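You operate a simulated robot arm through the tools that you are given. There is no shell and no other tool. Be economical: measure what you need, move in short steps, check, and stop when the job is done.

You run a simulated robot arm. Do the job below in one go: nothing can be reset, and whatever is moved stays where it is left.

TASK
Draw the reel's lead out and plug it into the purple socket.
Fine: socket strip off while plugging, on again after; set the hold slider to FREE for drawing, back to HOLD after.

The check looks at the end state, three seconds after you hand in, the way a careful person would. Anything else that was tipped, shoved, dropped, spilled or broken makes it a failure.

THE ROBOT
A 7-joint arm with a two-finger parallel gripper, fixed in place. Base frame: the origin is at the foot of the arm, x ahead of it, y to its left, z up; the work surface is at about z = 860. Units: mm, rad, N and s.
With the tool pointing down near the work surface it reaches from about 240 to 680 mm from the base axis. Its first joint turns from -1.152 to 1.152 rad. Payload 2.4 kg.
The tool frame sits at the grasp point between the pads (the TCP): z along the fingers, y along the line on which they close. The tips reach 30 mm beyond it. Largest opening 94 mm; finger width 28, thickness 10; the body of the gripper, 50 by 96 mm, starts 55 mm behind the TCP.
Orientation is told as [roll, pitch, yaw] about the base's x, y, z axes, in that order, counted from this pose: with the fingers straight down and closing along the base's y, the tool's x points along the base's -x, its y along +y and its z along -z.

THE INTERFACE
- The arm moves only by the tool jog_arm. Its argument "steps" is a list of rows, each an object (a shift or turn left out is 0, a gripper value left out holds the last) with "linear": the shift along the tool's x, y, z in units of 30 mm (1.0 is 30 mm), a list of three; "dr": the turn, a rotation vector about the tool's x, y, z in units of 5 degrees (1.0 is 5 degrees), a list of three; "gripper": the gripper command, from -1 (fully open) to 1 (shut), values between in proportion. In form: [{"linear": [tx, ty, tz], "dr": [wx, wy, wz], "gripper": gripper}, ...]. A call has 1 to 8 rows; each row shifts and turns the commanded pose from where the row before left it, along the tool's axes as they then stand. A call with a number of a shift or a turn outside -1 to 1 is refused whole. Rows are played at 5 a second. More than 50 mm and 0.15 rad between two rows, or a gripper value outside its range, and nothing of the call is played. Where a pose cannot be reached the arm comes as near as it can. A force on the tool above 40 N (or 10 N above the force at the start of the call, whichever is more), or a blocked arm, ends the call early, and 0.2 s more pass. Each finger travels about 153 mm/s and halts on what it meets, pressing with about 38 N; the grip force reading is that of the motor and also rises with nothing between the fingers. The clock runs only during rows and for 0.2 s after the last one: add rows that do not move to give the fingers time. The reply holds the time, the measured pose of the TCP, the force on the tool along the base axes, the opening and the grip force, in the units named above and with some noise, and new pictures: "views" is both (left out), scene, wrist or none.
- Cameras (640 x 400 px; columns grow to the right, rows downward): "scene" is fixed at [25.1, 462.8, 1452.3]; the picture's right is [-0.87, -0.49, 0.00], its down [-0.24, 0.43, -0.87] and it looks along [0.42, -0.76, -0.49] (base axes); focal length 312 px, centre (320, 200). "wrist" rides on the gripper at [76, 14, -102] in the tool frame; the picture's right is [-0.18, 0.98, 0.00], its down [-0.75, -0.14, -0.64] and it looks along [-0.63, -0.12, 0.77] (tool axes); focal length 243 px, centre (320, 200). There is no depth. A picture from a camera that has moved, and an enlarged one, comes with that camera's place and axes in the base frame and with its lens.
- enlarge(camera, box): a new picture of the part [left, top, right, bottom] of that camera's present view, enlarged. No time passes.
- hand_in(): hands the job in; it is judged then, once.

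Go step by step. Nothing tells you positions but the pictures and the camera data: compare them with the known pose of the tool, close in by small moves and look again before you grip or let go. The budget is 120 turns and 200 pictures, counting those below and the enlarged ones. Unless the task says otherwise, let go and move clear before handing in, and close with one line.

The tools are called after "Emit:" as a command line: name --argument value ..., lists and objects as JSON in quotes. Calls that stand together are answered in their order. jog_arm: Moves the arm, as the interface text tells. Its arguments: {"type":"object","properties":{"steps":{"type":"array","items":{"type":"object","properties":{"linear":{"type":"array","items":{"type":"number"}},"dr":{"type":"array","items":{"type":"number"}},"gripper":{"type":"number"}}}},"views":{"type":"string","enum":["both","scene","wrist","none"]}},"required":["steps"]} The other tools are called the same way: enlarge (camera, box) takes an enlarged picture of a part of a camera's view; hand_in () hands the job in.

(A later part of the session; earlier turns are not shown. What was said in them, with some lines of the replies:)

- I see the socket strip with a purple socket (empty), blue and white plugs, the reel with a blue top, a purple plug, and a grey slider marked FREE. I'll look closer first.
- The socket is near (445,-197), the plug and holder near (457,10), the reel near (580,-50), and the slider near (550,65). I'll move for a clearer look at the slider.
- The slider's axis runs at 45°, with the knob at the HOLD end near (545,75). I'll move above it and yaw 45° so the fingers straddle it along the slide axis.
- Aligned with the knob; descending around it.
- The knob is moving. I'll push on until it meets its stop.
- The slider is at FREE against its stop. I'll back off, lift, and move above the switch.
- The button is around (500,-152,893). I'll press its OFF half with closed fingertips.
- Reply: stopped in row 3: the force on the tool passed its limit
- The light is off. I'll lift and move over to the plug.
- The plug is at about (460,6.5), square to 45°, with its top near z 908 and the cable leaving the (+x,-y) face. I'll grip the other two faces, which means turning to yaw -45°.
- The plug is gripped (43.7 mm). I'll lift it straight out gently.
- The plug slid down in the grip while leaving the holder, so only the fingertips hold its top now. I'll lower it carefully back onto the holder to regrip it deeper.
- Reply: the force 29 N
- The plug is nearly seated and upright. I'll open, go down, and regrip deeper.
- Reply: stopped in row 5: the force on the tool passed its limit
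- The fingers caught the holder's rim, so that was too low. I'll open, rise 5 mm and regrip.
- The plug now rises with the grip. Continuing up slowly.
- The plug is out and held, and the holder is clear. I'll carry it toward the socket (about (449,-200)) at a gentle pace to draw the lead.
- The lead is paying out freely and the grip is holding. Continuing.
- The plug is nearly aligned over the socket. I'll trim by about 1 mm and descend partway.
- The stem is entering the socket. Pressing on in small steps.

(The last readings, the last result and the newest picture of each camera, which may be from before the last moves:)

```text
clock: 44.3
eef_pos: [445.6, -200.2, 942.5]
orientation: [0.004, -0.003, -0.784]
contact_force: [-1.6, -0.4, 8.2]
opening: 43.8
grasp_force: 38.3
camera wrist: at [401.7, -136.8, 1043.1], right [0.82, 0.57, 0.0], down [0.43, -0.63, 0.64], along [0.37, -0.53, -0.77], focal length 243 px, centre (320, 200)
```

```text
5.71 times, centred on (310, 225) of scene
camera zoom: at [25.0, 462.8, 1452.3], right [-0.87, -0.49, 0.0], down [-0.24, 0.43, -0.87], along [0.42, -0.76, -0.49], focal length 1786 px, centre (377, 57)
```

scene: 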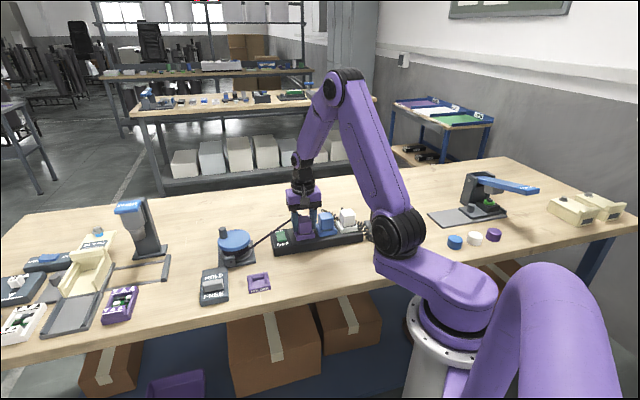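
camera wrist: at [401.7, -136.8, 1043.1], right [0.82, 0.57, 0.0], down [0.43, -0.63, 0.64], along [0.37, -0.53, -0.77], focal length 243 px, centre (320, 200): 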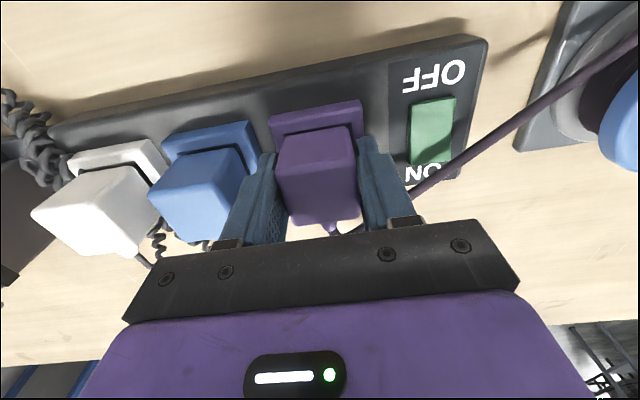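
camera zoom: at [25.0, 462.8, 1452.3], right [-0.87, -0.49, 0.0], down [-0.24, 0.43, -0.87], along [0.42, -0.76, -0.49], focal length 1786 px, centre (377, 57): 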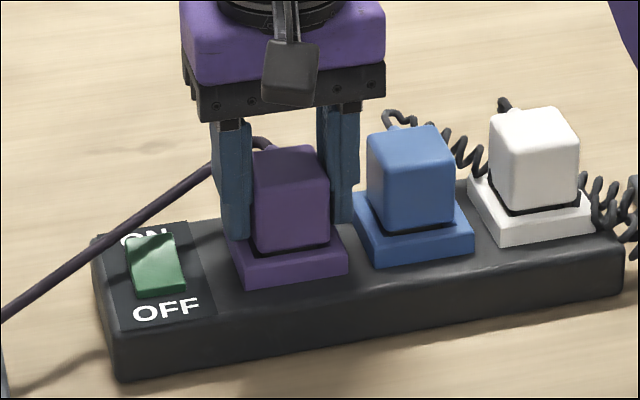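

Emit:
jog_arm --steps '[{"linear": [0, 0, 0.07]}, {"linear": [0, 0, 0.07]}, {"linear": [0, 0, 0.07]}, {}]'

Emit:
enlarge --camera "scene" --box '[270, 190, 350, 260]'

```text
clock: 45.3
eef_pos: [448.2, -201.5, 938.9]
orientation: [0.005, -0.007, -0.784]
contact_force: [-1.3, 0.8, 4.1]
opening: 43.6
grasp_force: 38.4
stopped in row 4: the force on the tool passed its limit (the readings are from after the stop); the commanded pose is now the measured one
camera wrist: at [402.8, -137.4, 1038.5], right [0.82, 0.57, 0.01], down [0.43, -0.63, 0.65], along [0.37, -0.53, -0.76], focal length 243 px, centre (320, 200)
```

scene: 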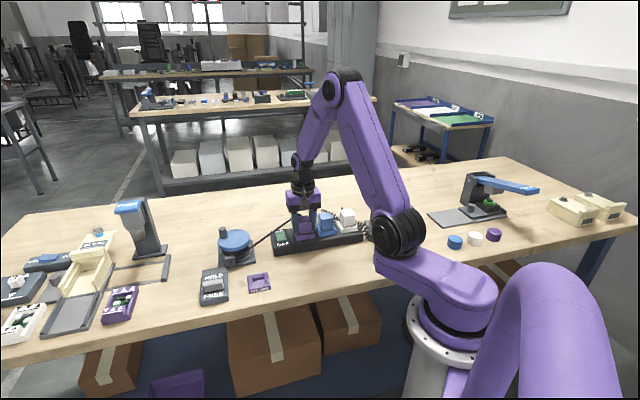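
wrist: 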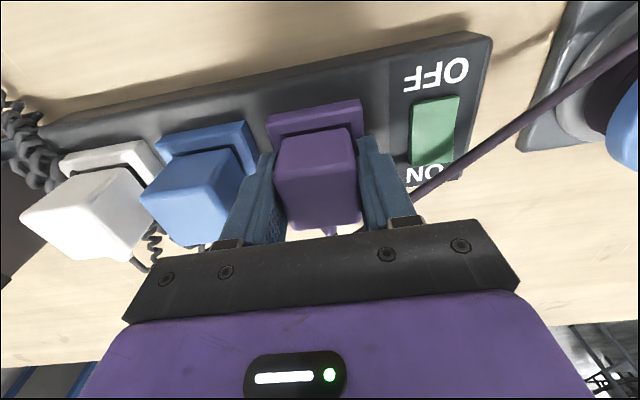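

```text
5.71 times, centred on (310, 225) of scene
camera zoom: at [25.0, 462.8, 1452.3], right [-0.87, -0.49, 0.0], down [-0.24, 0.43, -0.87], along [0.42, -0.76, -0.49], focal length 1786 px, centre (377, 57)
```

zoom: 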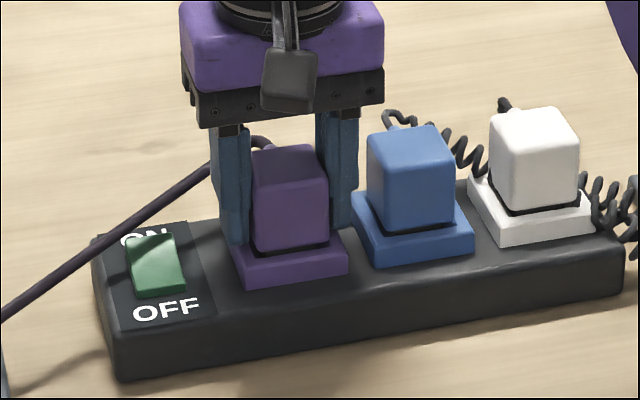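

Emit:
enlarge --camera "scene" --box '[295, 205, 355, 245]'

Emit:
enlarge --camera "wrist" --box '[140, 80, 400, 250]'

```text
10.00 times, centred on (325, 225) of scene
camera zoom: at [25.0, 462.8, 1452.3], right [-0.87, -0.49, 0.0], down [-0.24, 0.43, -0.87], along [0.42, -0.76, -0.49], focal length 3125 px, centre (270, -50)
```

zoom: 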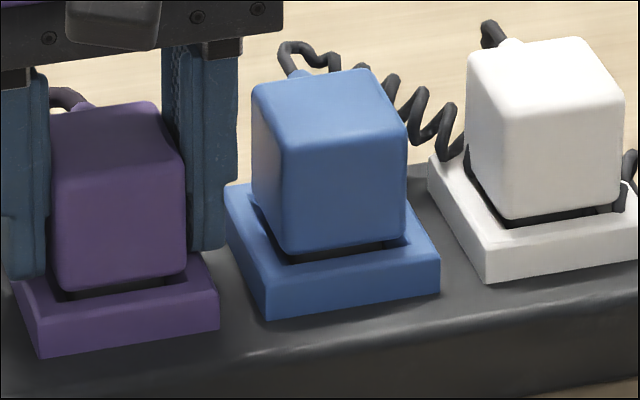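

```text
2.35 times, centred on (270, 165) of wrist
camera zoom: at [402.8, -137.4, 1038.5], right [0.82, 0.57, 0.01], down [0.43, -0.63, 0.65], along [0.37, -0.53, -0.76], focal length 571 px, centre (438, 282)
```

zoom: 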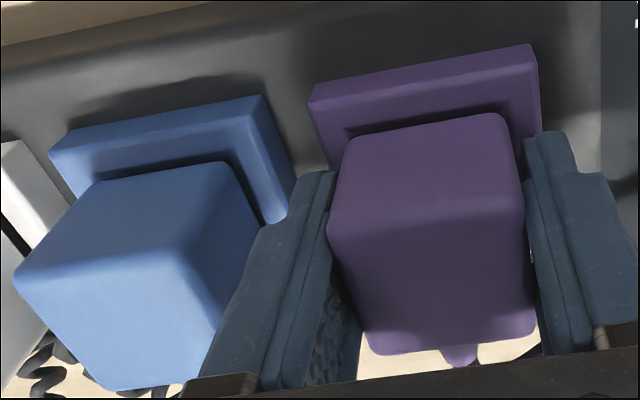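

The plug looks seated level with its neighbours. The blue plug is close, so I'll open only slightly and lift straight up.

Emit:
jog_arm --steps '[{"gripper": 0.02}, {}, {}, {"linear": [0, 0, -0.1]}, {"linear": [0, 0, -0.2]}, {"linear": [0, 0, -0.3]}, {}]'

Emit:
enlarge --camera "scene" --box '[270, 190, 350, 260]'

```text
clock: 46.9
eef_pos: [447.0, -200.8, 956.3]
orientation: [0.005, -0.006, -0.783]
contact_force: [-0.1, 0.5, 0.7]
opening: 46.6
grasp_force: 0.0
camera wrist: at [402.3, -136.8, 1057.0], right [0.82, 0.57, 0.01], down [0.43, -0.63, 0.65], along [0.37, -0.53, -0.76], focal length 243 px, centre (320, 200)
```

scene: 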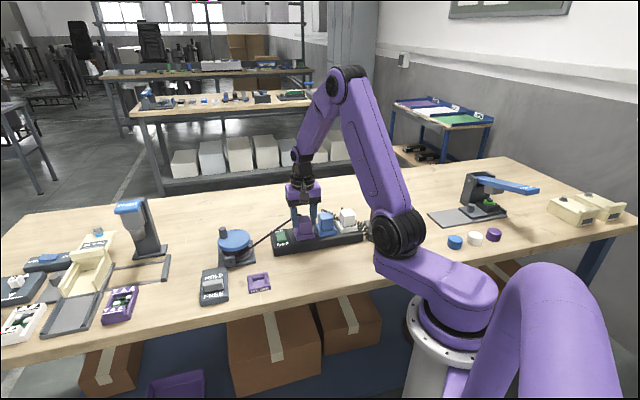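
wrist: 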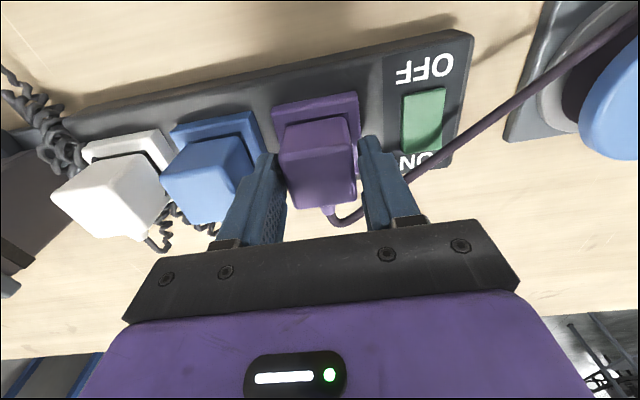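

```text
5.71 times, centred on (310, 225) of scene
camera zoom: at [25.1, 462.8, 1452.3], right [-0.87, -0.49, 0.0], down [-0.24, 0.43, -0.87], along [0.42, -0.76, -0.49], focal length 1786 px, centre (377, 57)
```

zoom: 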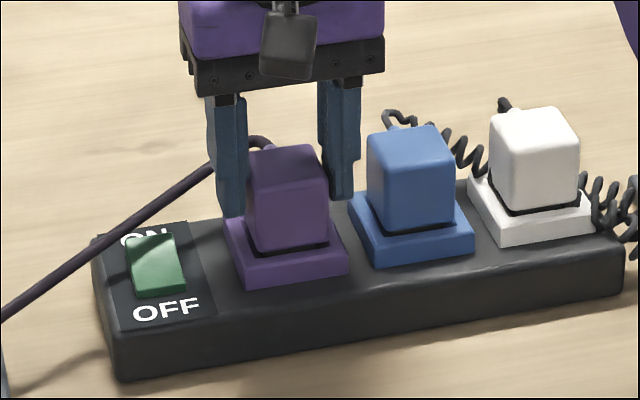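

Emit:
jog_arm --steps '[{"linear": [0, 0, -0.7]}, {"linear": [0, 0, -0.7]}, {"linear": [0, 0, -0.7], "gripper": 1}, {}]'

Emit:
enlarge --camera "scene" --box '[210, 190, 350, 290]'

Emit:
enlarge --camera "wrist" --box '[220, 30, 540, 230]'

```text
clock: 47.9
eef_pos: [446.4, -201.6, 1017.8]
orientation: [0.007, -0.006, -0.785]
contact_force: [0.0, -0.6, 0.7]
opening: 0.0
grasp_force: 33.6
camera wrist: at [401.1, -136.9, 1118.8], right [0.82, 0.57, 0.01], down [0.43, -0.63, 0.65], along [0.37, -0.53, -0.76], focal length 243 px, centre (320, 200)
```

scene: 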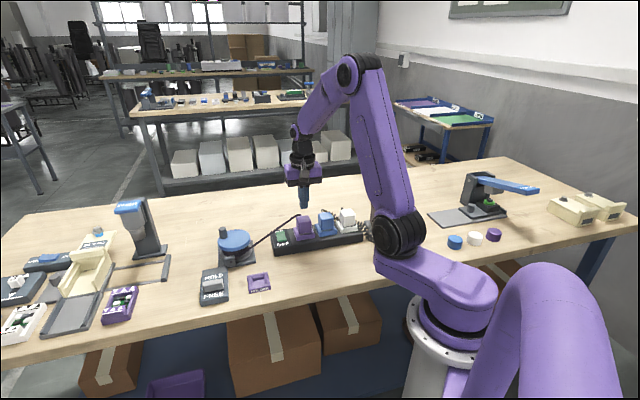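
wrist: 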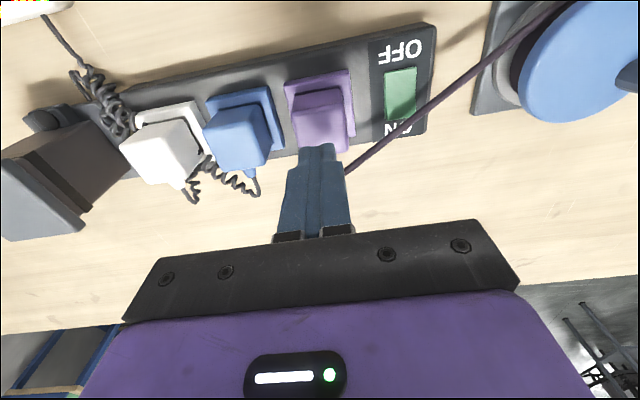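

```text
4.00 times, centred on (280, 240) of scene
camera zoom: at [25.1, 462.8, 1452.3], right [-0.87, -0.49, 0.0], down [-0.24, 0.43, -0.87], along [0.42, -0.76, -0.49], focal length 1250 px, centre (480, 40)
```

zoom: 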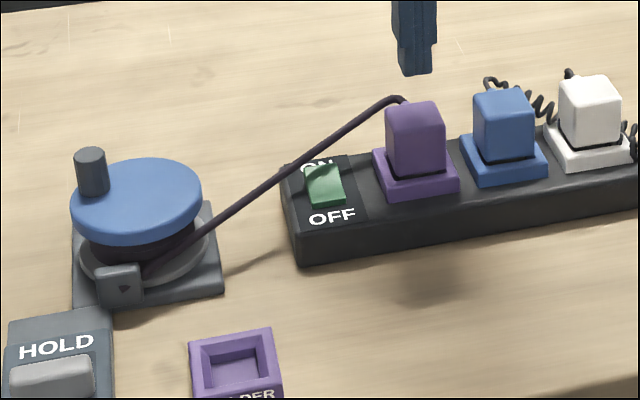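

```text
2.00 times, centred on (380, 130) of wrist
camera zoom: at [401.1, -136.9, 1118.8], right [0.82, 0.57, 0.01], down [0.43, -0.63, 0.65], along [0.37, -0.53, -0.76], focal length 485 px, centre (200, 340)
```

zoom: 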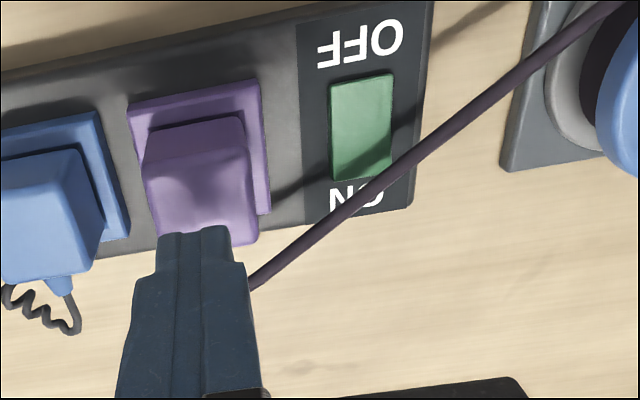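

The plug stays seated with the lead drawn. I'll press its top gently with closed fingers to confirm it's fully home.

Emit:
jog_arm --steps '[{"linear": [0, 0, 0.6]}, {"linear": [0, 0, 0.5]}, {"linear": [0, 0, 0.2]}, {"linear": [0, 0, 0.1]}, {"linear": [0, 0, 0.1]}, {"linear": [0, 0, 0.1]}, {}]' --views "scene"

Emit:
enlarge --camera "scene" --box '[270, 190, 350, 260]'

```text
clock: 49.0
eef_pos: [447.7, -201.8, 979.4]
orientation: [0.006, -0.009, -0.786]
contact_force: [-2.9, 0.7, 11.2]
opening: 0.0
grasp_force: 33.3
stopped in row 5: the force on the tool passed its limit (the readings are from after the stop); the commanded pose is now the measured one
```

scene: 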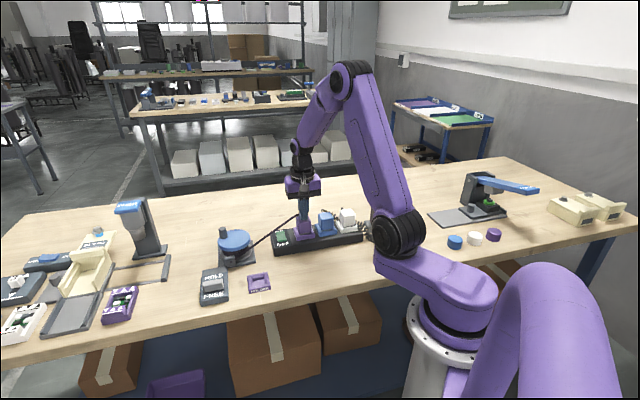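

```text
5.71 times, centred on (310, 225) of scene
camera zoom: at [24.9, 462.9, 1452.3], right [-0.87, -0.49, 0.0], down [-0.24, 0.43, -0.87], along [0.42, -0.76, -0.49], focal length 1786 px, centre (377, 57)
```

zoom: 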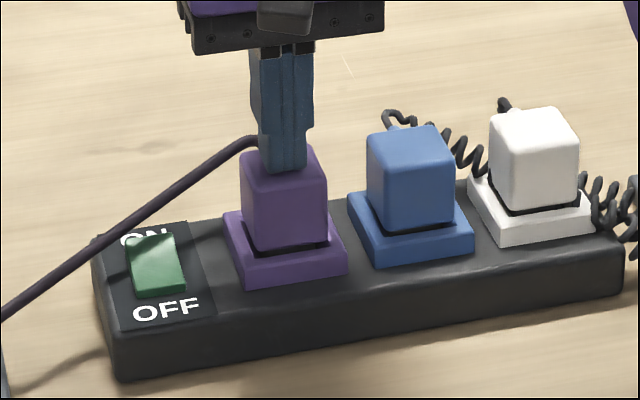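

The plug is solid. Now I'll lift and move over the switch to turn it ON. The lead passes just above the ON end, so I'll look before pressing.

Emit:
jog_arm --steps '[{"linear": [0, 0, -0.8]}, {"linear": [0, 0, -0.6]}, {"linear": [0.07, 0.8, 0]}, {"linear": [0.07, 0.8, 0]}, {"linear": [0.07, 0.8, 0]}, {}]'

Emit:
enlarge --camera "scene" --box '[260, 200, 340, 260]'

Emit:
enlarge --camera "wrist" --box '[200, 30, 440, 180]'

```text
clock: 50.4
eef_pos: [494.3, -144.4, 1024.2]
orientation: [0.005, -0.007, -0.784]
contact_force: [-0.4, -0.7, 0.5]
opening: 0.0
grasp_force: 33.1
camera wrist: at [448.7, -81.5, 1123.0], right [0.82, 0.57, 0.01], down [0.43, -0.63, 0.65], along [0.37, -0.53, -0.76], focal length 243 px, centre (320, 200)
```

scene: 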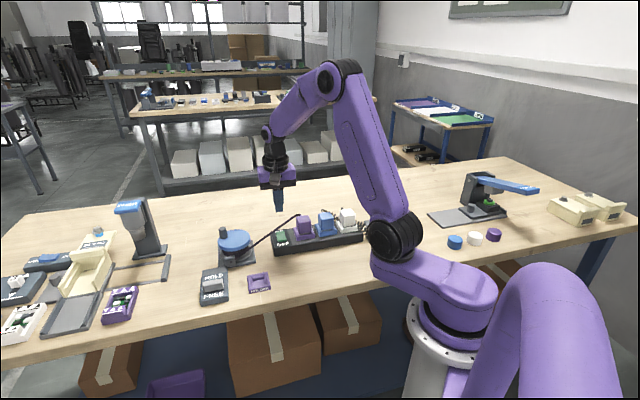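
wrist: 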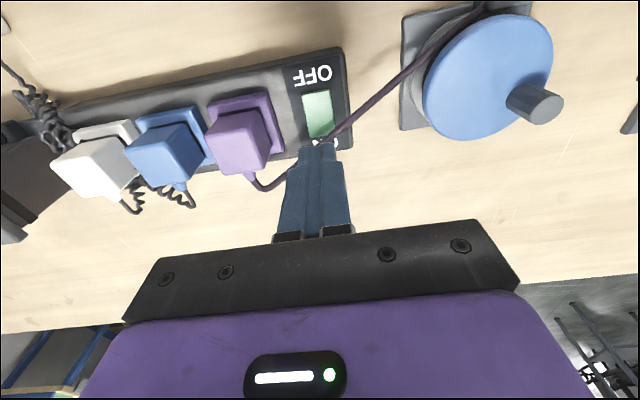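

```text
6.67 times, centred on (300, 230) of scene
camera zoom: at [25.1, 462.8, 1452.3], right [-0.87, -0.49, 0.0], down [-0.24, 0.43, -0.87], along [0.42, -0.76, -0.49], focal length 2084 px, centre (453, 0)
```

zoom: 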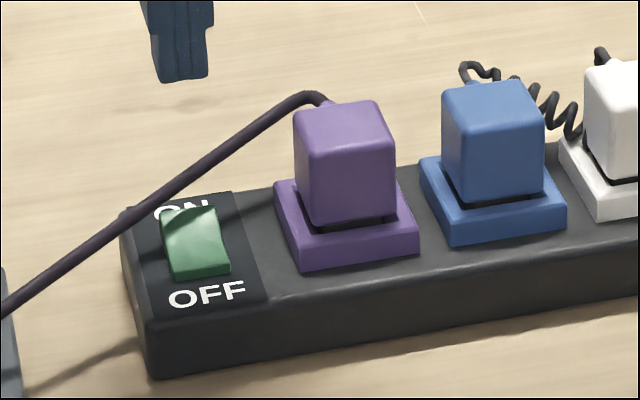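

```text
2.67 times, centred on (320, 105) of wrist
camera zoom: at [448.7, -81.5, 1123.0], right [0.82, 0.57, 0.01], down [0.43, -0.63, 0.65], along [0.37, -0.53, -0.76], focal length 647 px, centre (320, 453)
```

zoom: 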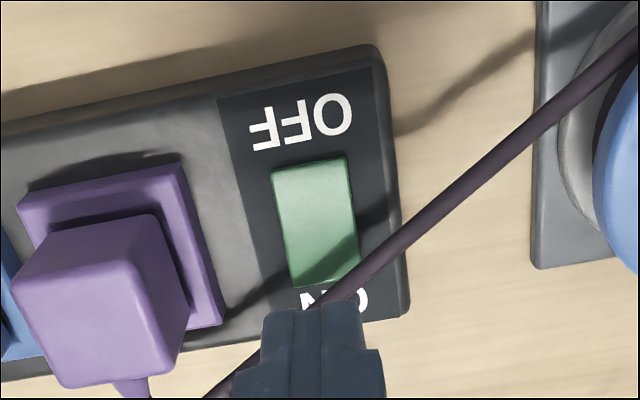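

The lead passes about 15 mm above the table-side ON end. Turning to yaw +45° makes the fingertip narrower along the ON–OFF axis, and I need that yaw for the slider as well.

Emit:
jog_arm --steps '[{"dr": [0, 0, -1]}, {"dr": [0, 0, -1]}, {"dr": [0, 0, -1]}, {"dr": [0, 0, -1]}, {"dr": [0, 0, -1]}, {"dr": [0, 0, -1]}, {"dr": [0, 0, -1]}, {"dr": [0, 0, -1]}]' --views "none"

Emit:
jog_arm --steps '[{"dr": [0, 0, -1]}, {"dr": [0, 0, -1]}, {"dr": [0, 0, -1]}, {"dr": [0, 0, -1]}, {"dr": [0, 0, -1]}, {"dr": [0, 0, -1]}, {"dr": [0, 0, -1]}, {"dr": [0, 0, -1]}]' --views "none"

Emit:
jog_arm --steps '[{"dr": [0, 0, -1]}, {"dr": [0, 0, -1]}, {}]' --views "wrist"

Emit:
enlarge --camera "wrist" --box '[200, 30, 440, 180]'

```text
clock: 52.2
eef_pos: [494.5, -143.6, 1022.5]
orientation: [-0.003, -0.011, -0.082]
contact_force: [-0.5, 0.0, 0.3]
opening: 0.0
grasp_force: 33.0
```

```text
clock: 54.0
eef_pos: [495.0, -146.0, 1022.0]
orientation: [-0.007, -0.007, 0.614]
contact_force: [0.5, 0.3, -0.4]
opening: 0.0
grasp_force: 33.0
```

```text
clock: 54.8
eef_pos: [495.6, -145.0, 1021.3]
orientation: [-0.008, -0.007, 0.79]
contact_force: [-1.1, -0.5, -0.2]
opening: 0.0
grasp_force: 33.1
camera wrist: at [429.1, -189.1, 1121.4], right [-0.57, 0.82, -0.01], down [0.62, 0.44, 0.65], along [0.54, 0.36, -0.76], focal length 243 px, centre (320, 200)
```

wrist: 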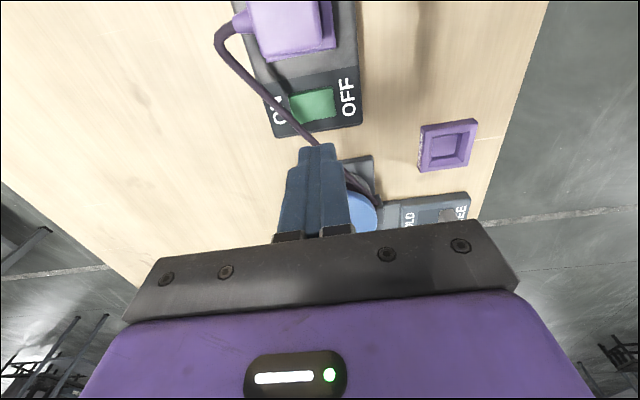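

```text
2.67 times, centred on (320, 105) of wrist
camera zoom: at [429.1, -189.1, 1121.4], right [-0.57, 0.82, -0.01], down [0.62, 0.44, 0.65], along [0.54, 0.36, -0.76], focal length 647 px, centre (320, 453)
```

zoom: 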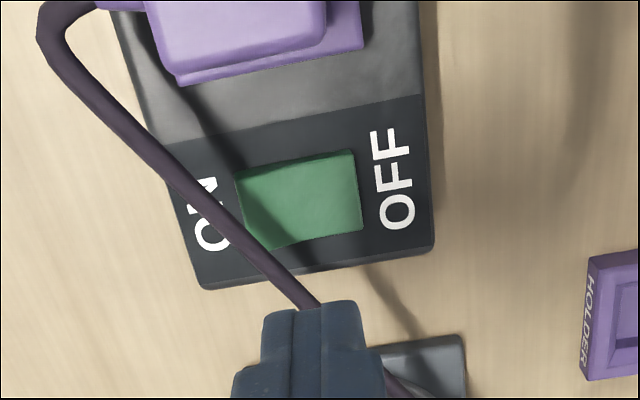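

Emit:
jog_arm --steps '[{"linear": [0.243, -0.13, 0.9]}, {"linear": [0, 0, 0.9]}, {"linear": [0, 0, 0.85]}, {}]'

Emit:
enlarge --camera "wrist" --box '[200, 60, 440, 210]'

Emit:
enlarge --camera "scene" --box '[250, 200, 330, 260]'

```text
clock: 55.8
eef_pos: [491.6, -152.3, 941.6]
orientation: [-0.008, -0.006, 0.788]
contact_force: [0.4, -0.2, -1.0]
opening: 0.0
grasp_force: 32.4
camera wrist: at [427.4, -196.7, 1041.3], right [-0.57, 0.82, -0.01], down [0.63, 0.44, 0.65], along [0.54, 0.36, -0.76], focal length 243 px, centre (320, 200)
```

scene: 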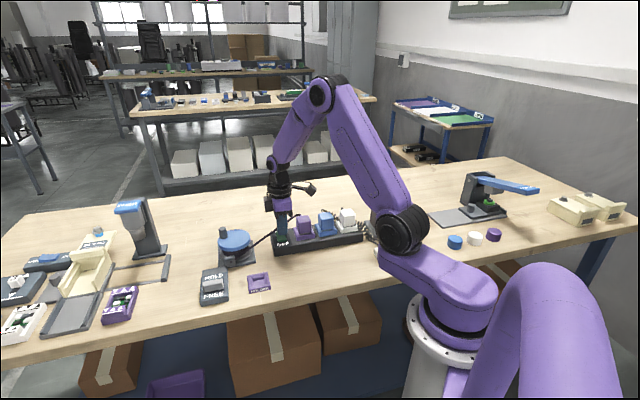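
wrist: 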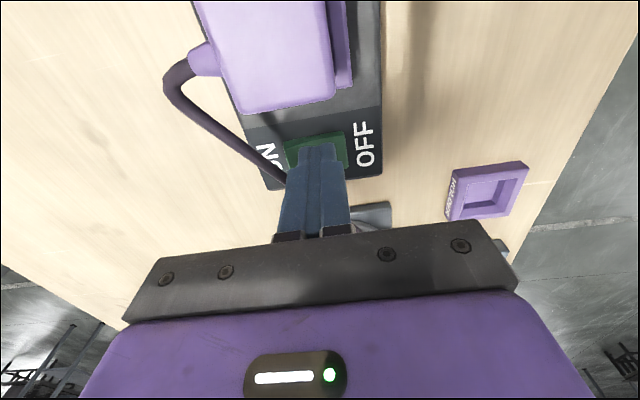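

```text
2.67 times, centred on (320, 135) of wrist
camera zoom: at [427.4, -196.7, 1041.3], right [-0.57, 0.82, -0.01], down [0.63, 0.44, 0.65], along [0.54, 0.36, -0.76], focal length 647 px, centre (320, 373)
```

zoom: 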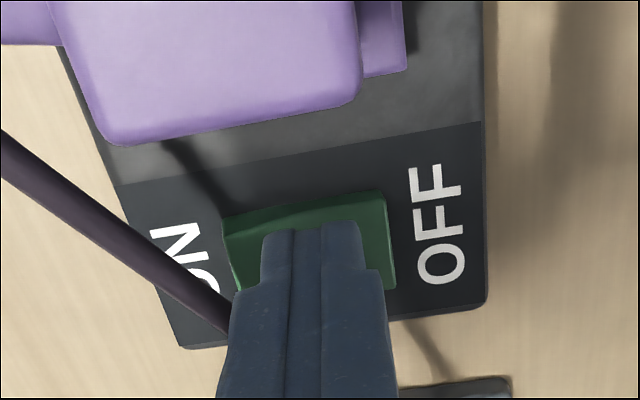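

```text
6.67 times, centred on (290, 230) of scene
camera zoom: at [25.1, 462.8, 1452.3], right [-0.87, -0.49, 0.0], down [-0.24, 0.43, -0.87], along [0.42, -0.76, -0.49], focal length 2084 px, centre (520, 0)
```

zoom: 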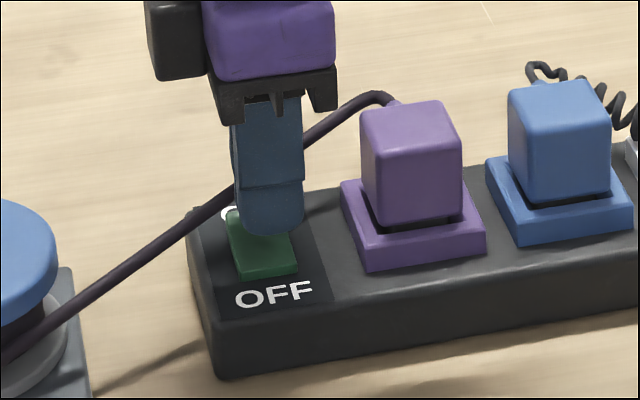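

Emit:
jog_arm --steps '[{"linear": [0.05, -0.15, 0]}, {"linear": [0.05, -0.15, 0]}, {}]'

Emit:
enlarge --camera "wrist" --box '[200, 60, 440, 210]'

```text
clock: 56.6
eef_pos: [496.8, -160.4, 941.3]
orientation: [-0.008, -0.004, 0.787]
contact_force: [-0.6, 0.1, -0.9]
opening: 0.0
grasp_force: 32.8
camera wrist: at [431.8, -205.1, 1041.7], right [-0.57, 0.82, -0.01], down [0.63, 0.44, 0.65], along [0.54, 0.36, -0.76], focal length 243 px, centre (320, 200)
```

scene: 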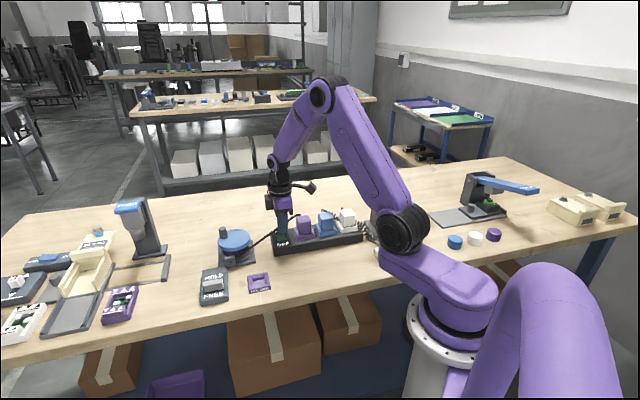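
wrist: 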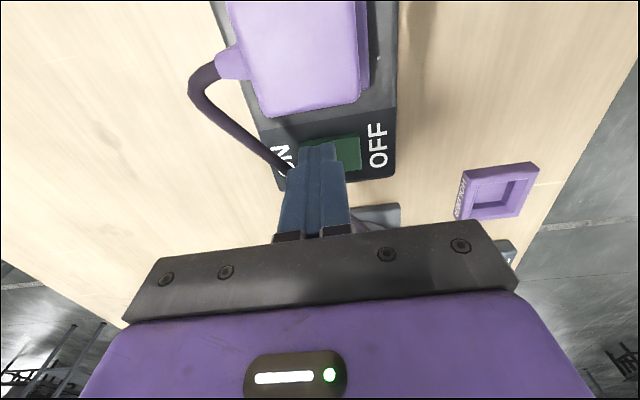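

```text
2.67 times, centred on (320, 135) of wrist
camera zoom: at [431.8, -205.1, 1041.7], right [-0.57, 0.82, -0.01], down [0.63, 0.44, 0.65], along [0.54, 0.36, -0.76], focal length 647 px, centre (320, 373)
```

zoom: 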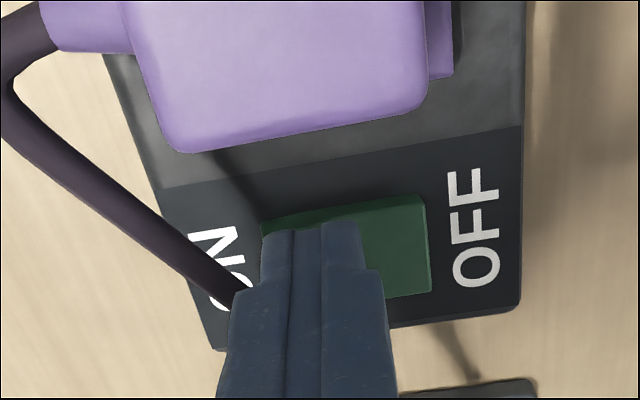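

The fingertip is over the ON half and the lead is clear at the side. Pressing.

Emit:
jog_arm --steps '[{"linear": [0, 0, 0.15]}, {"linear": [0, 0, 0.1]}, {"linear": [0, 0, 0.1]}, {"linear": [0, 0, 0.1]}, {}]' --views "wrist"

Emit:
enlarge --camera "scene" --box '[250, 200, 330, 260]'

```text
clock: 57.5
eef_pos: [497.7, -162.8, 933.9]
orientation: [-0.015, -0.009, 0.786]
contact_force: [-3.1, -0.1, 12.3]
opening: 0.0
grasp_force: 33.3
stopped in row 4: the force on the tool passed its limit (the readings are from after the stop); the commanded pose is now the measured one
camera wrist: at [432.1, -206.5, 1033.7], right [-0.57, 0.82, -0.01], down [0.62, 0.44, 0.65], along [0.54, 0.36, -0.76], focal length 243 px, centre (320, 200)
```

wrist: 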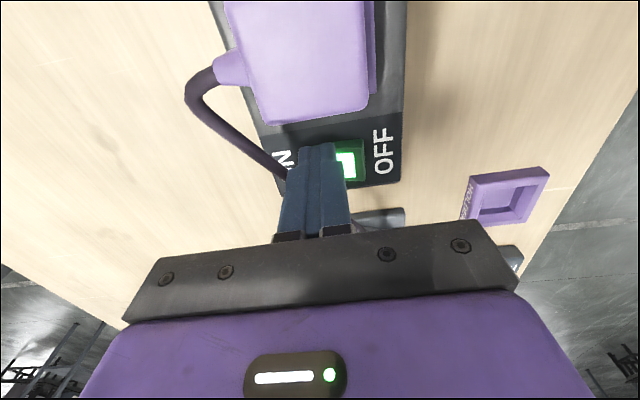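

```text
6.67 times, centred on (290, 230) of scene
camera zoom: at [24.9, 462.8, 1452.3], right [-0.87, -0.49, 0.0], down [-0.24, 0.43, -0.87], along [0.42, -0.76, -0.49], focal length 2084 px, centre (520, 0)
```

zoom: 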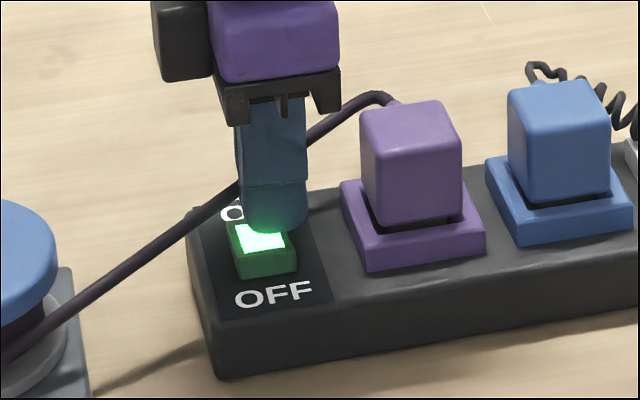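

The strip is ON (lit). I'll lift and return to above the slider knob (about (528,89)).

Emit:
jog_arm --steps '[{"linear": [0, 0, -0.8]}, {"linear": [0, 0, -1]}, {"linear": [0, 0, -1]}, {"linear": [0, 0, -0.6]}, {}]' --views "scene"

Emit:
jog_arm --steps '[{"linear": [-0.831, 0.642, 0]}, {"linear": [-0.831, 0.642, 0]}, {"linear": [-0.831, 0.642, 0]}, {"linear": [-0.831, 0.642, 0]}, {"linear": [-0.831, 0.642, 0], "gripper": -0.15}, {"linear": [-0.831, 0.642, 0]}, {"linear": [-0.831, 0.642, 0]}, {"linear": [-0.831, 0.642, 0]}]'

Emit:
enlarge --camera "wrist" --box '[200, 30, 440, 180]'

Emit:
enlarge --camera "scene" --box '[260, 200, 340, 260]'

```text
clock: 58.7
eef_pos: [495.7, -160.9, 1033.6]
orientation: [-0.012, -0.007, 0.787]
contact_force: [0.7, 0.4, -0.3]
opening: 0.1
grasp_force: 33.5
```

scene: 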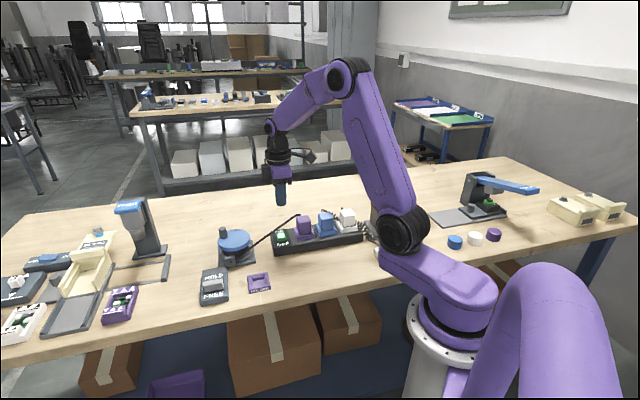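

```text
clock: 60.5
eef_pos: [526.1, 88.8, 1033.5]
orientation: [-0.011, -0.007, 0.787]
contact_force: [-0.6, -0.5, -0.8]
opening: 53.9
grasp_force: 0.0
camera wrist: at [460.6, 45.7, 1133.1], right [-0.57, 0.82, -0.01], down [0.62, 0.44, 0.65], along [0.54, 0.36, -0.76], focal length 243 px, centre (320, 200)
```

scene: 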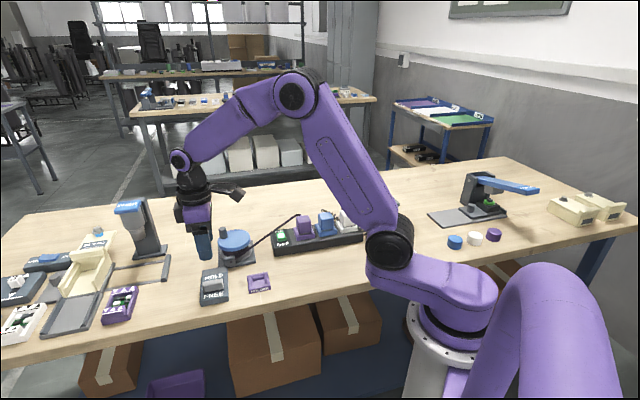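
wrist: 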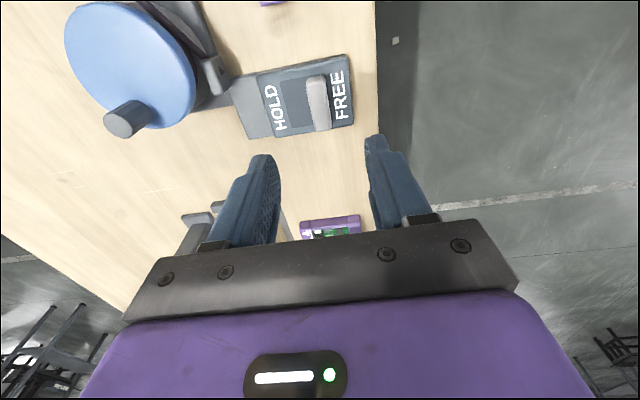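

```text
2.67 times, centred on (320, 105) of wrist
camera zoom: at [460.6, 45.7, 1133.1], right [-0.57, 0.82, -0.01], down [0.62, 0.44, 0.65], along [0.54, 0.36, -0.76], focal length 647 px, centre (320, 453)
```

zoom: 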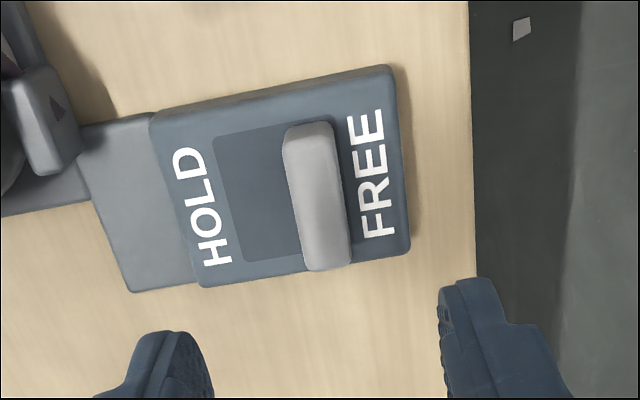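

```text
6.67 times, centred on (300, 230) of scene
camera zoom: at [25.1, 462.8, 1452.3], right [-0.87, -0.49, 0.0], down [-0.24, 0.43, -0.87], along [0.42, -0.76, -0.49], focal length 2084 px, centre (453, 0)
```

zoom: 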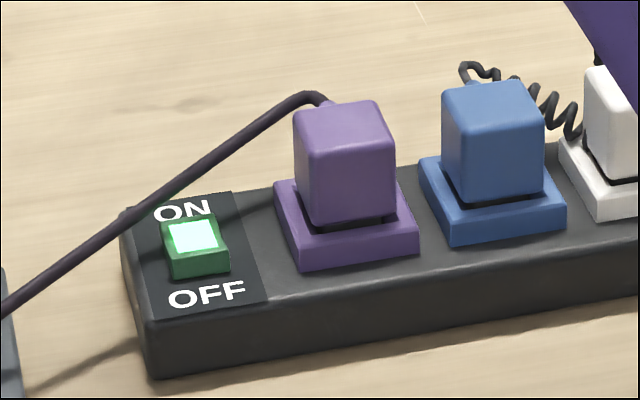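

Emit:
jog_arm --steps '[{"linear": [-0.08, -0.1, 1]}, {"linear": [0, 0, 1]}, {"linear": [0, 0, 1]}, {}]'

Emit:
enlarge --camera "wrist" --box '[200, 50, 440, 200]'

```text
clock: 61.5
eef_pos: [532.6, 87.8, 944.5]
orientation: [-0.013, -0.008, 0.786]
contact_force: [0.5, -0.4, -0.2]
opening: 54.1
grasp_force: 0.1
camera wrist: at [466.1, 43.9, 1044.2], right [-0.57, 0.82, -0.01], down [0.62, 0.44, 0.65], along [0.54, 0.36, -0.76], focal length 243 px, centre (320, 200)
```

scene: 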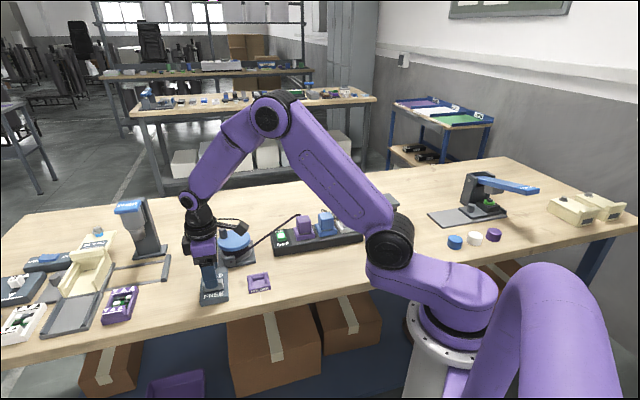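
wrist: 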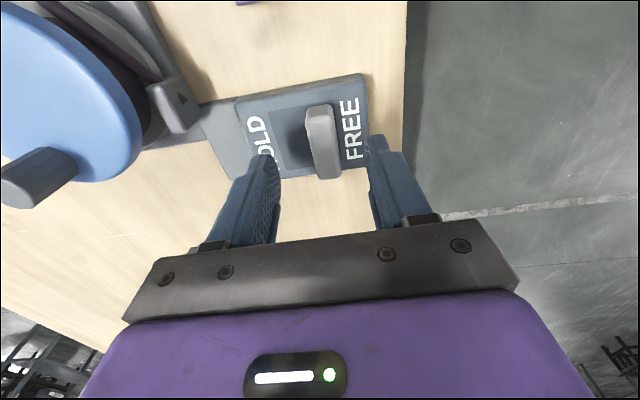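

```text
2.67 times, centred on (320, 125) of wrist
camera zoom: at [466.1, 43.9, 1044.2], right [-0.57, 0.82, -0.01], down [0.62, 0.44, 0.65], along [0.54, 0.36, -0.76], focal length 647 px, centre (320, 400)
```

zoom: 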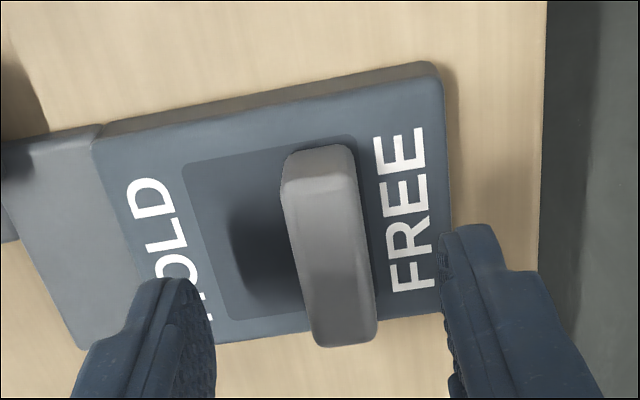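

Emit:
jog_arm --steps '[{"linear": [0, 0, 0.6]}, {"linear": [0, 0, 0.45]}, {"gripper": 0.4}, {}, {"linear": [0, -0.25, 0]}, {"linear": [0, -0.25, 0]}, {}]'

```text
clock: 63.1
eef_pos: [543.5, 76.3, 911.8]
orientation: [-0.014, -0.007, 0.788]
contact_force: [-0.1, 0.1, 0.1]
opening: 27.8
grasp_force: 0.0
camera wrist: at [478.0, 32.2, 1012.7], right [-0.57, 0.82, -0.01], down [0.62, 0.44, 0.65], along [0.54, 0.36, -0.76], focal length 243 px, centre (320, 200)
```

scene: 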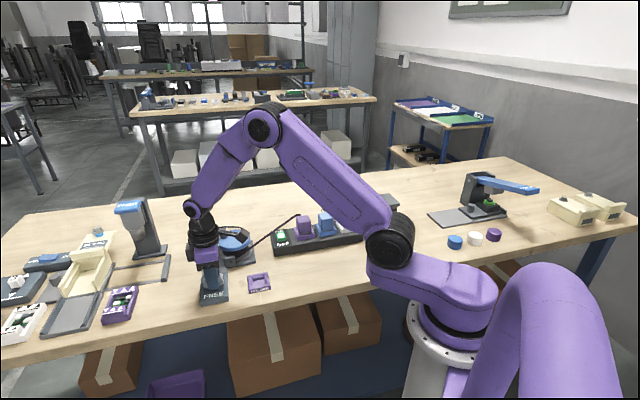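
wrist: 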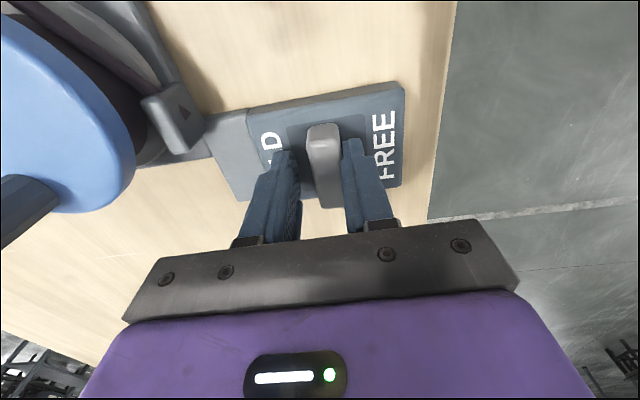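

The knob is moving. Pushing on to the HOLD stop.

Emit:
jog_arm --steps '[{"linear": [0, -0.2, 0]}, {"linear": [0, -0.15, 0]}, {"linear": [0, -0.15, 0]}, {"linear": [0, -0.12, 0]}, {}]'

Emit:
enlarge --camera "wrist" --box '[200, 70, 440, 220]'

```text
clock: 64.3
eef_pos: [555.8, 65.2, 913.0]
orientation: [-0.01, -0.006, 0.789]
contact_force: [-10.6, 10.4, -3.6]
opening: 36.8
grasp_force: 7.3
camera wrist: at [490.9, 21.2, 1012.7], right [-0.57, 0.82, -0.01], down [0.62, 0.44, 0.65], along [0.54, 0.36, -0.76], focal length 243 px, centre (320, 200)
```

scene: 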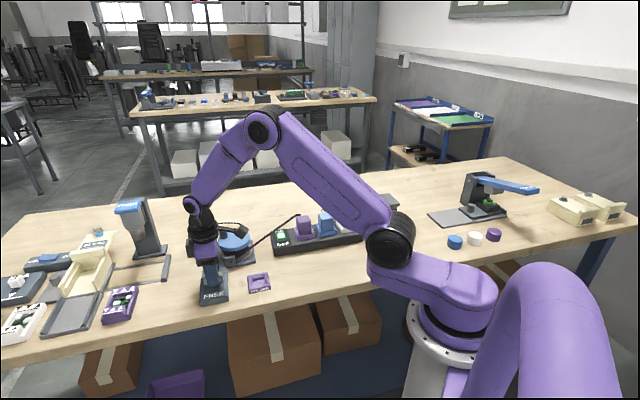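
wrist: 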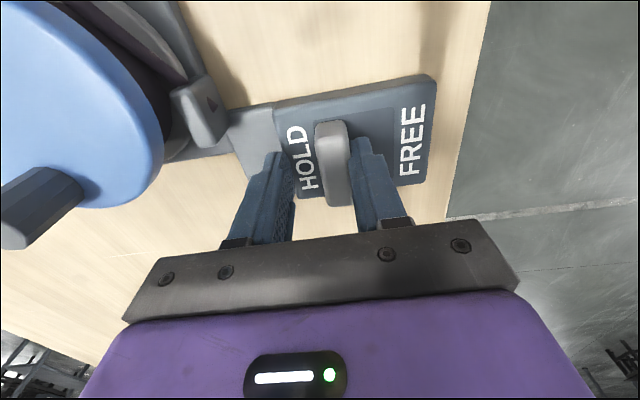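

```text
2.67 times, centred on (320, 145) of wrist
camera zoom: at [490.9, 21.2, 1012.7], right [-0.57, 0.82, -0.01], down [0.62, 0.44, 0.65], along [0.54, 0.36, -0.76], focal length 647 px, centre (320, 347)
```

zoom: 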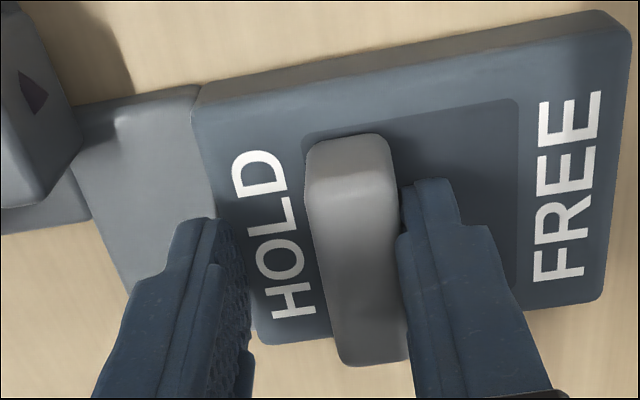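

The slider is at the HOLD stop. I'll back off slightly, lift clear and take a final look.

Emit:
jog_arm --steps '[{"linear": [0, 0.3, 0]}, {"linear": [0, 0, -1]}, {"linear": [0, 0, -1]}, {"linear": [0, 0, -1]}, {"linear": [0, 0, -1]}, {"linear": [0, 0, -1]}, {"linear": [0, 0, -1]}, {}]'

Emit:
enlarge --camera "scene" --box '[190, 200, 350, 310]'

Emit:
enlarge --camera "scene" --box '[260, 200, 340, 260]'

```text
clock: 66.1
eef_pos: [549.4, 71.3, 1092.2]
orientation: [-0.015, -0.008, 0.789]
contact_force: [-0.7, -0.4, 0.7]
opening: 27.9
grasp_force: 0.1
camera wrist: at [483.5, 27.5, 1193.4], right [-0.57, 0.82, -0.01], down [0.62, 0.44, 0.65], along [0.54, 0.36, -0.76], focal length 243 px, centre (320, 200)
```

scene: 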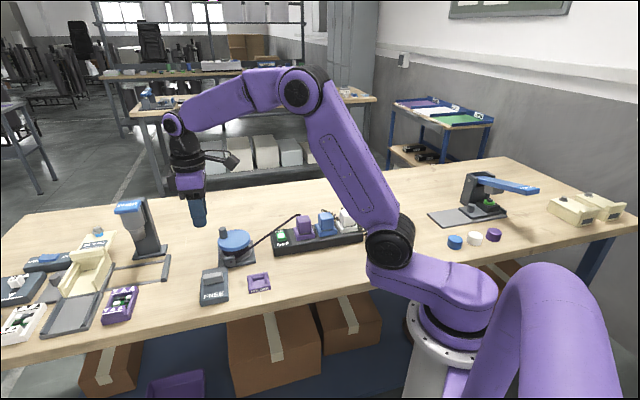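
wrist: 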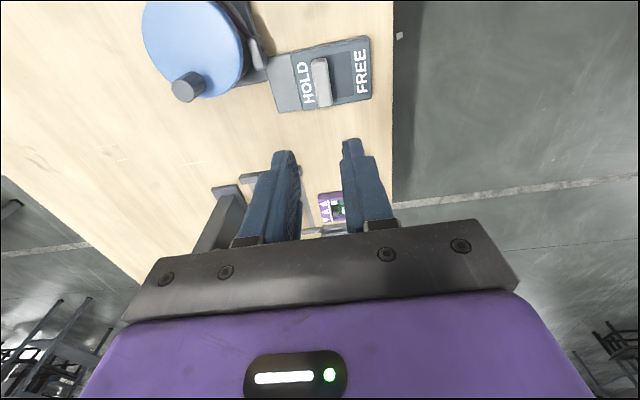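

```text
3.64 times, centred on (270, 255) of scene
camera zoom: at [25.1, 462.8, 1452.3], right [-0.87, -0.49, 0.0], down [-0.24, 0.43, -0.87], along [0.42, -0.76, -0.49], focal length 1136 px, centre (502, 0)
```

zoom: 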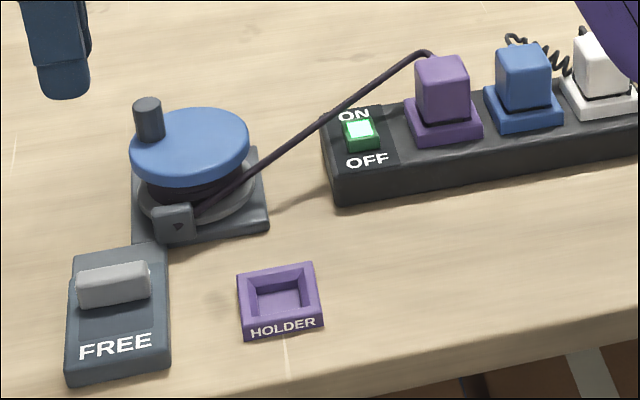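

```text
6.67 times, centred on (300, 230) of scene
camera zoom: at [25.1, 462.8, 1452.3], right [-0.87, -0.49, 0.0], down [-0.24, 0.43, -0.87], along [0.42, -0.76, -0.49], focal length 2084 px, centre (453, 0)
```

zoom: 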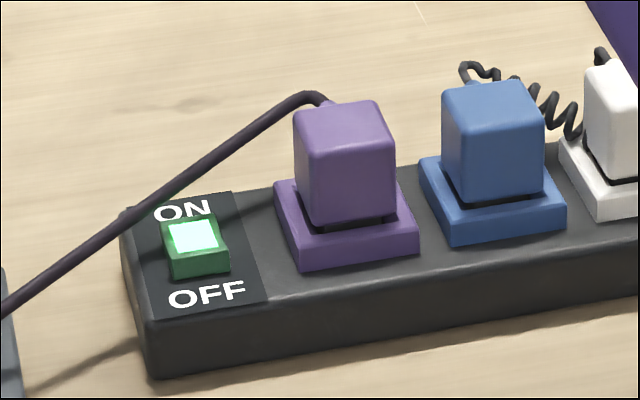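

Emit:
enlarge --camera "scene" --box '[292, 210, 348, 245]'

```text
11.43 times, centred on (320, 228) of scene
camera zoom: at [25.1, 462.8, 1452.3], right [-0.87, -0.49, 0.0], down [-0.24, 0.43, -0.87], along [0.42, -0.76, -0.49], focal length 3572 px, centre (320, -114)
```

zoom: 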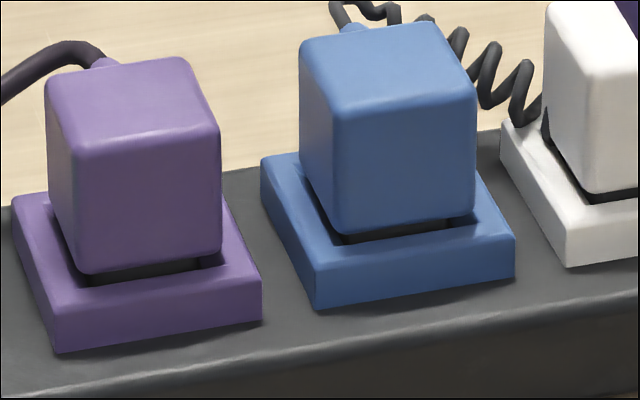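

The purple plug sits level with its neighbours, the strip is lit ON, and the slider is at HOLD. Nothing else was disturbed and the gripper is clear, so I'm handing in.

Emit:
hand_in

```text
The job is handed in.
```

The reel's lead is drawn out and plugged into the purple socket; the strip was off while plugging and is on again, and the slider is back at HOLD.
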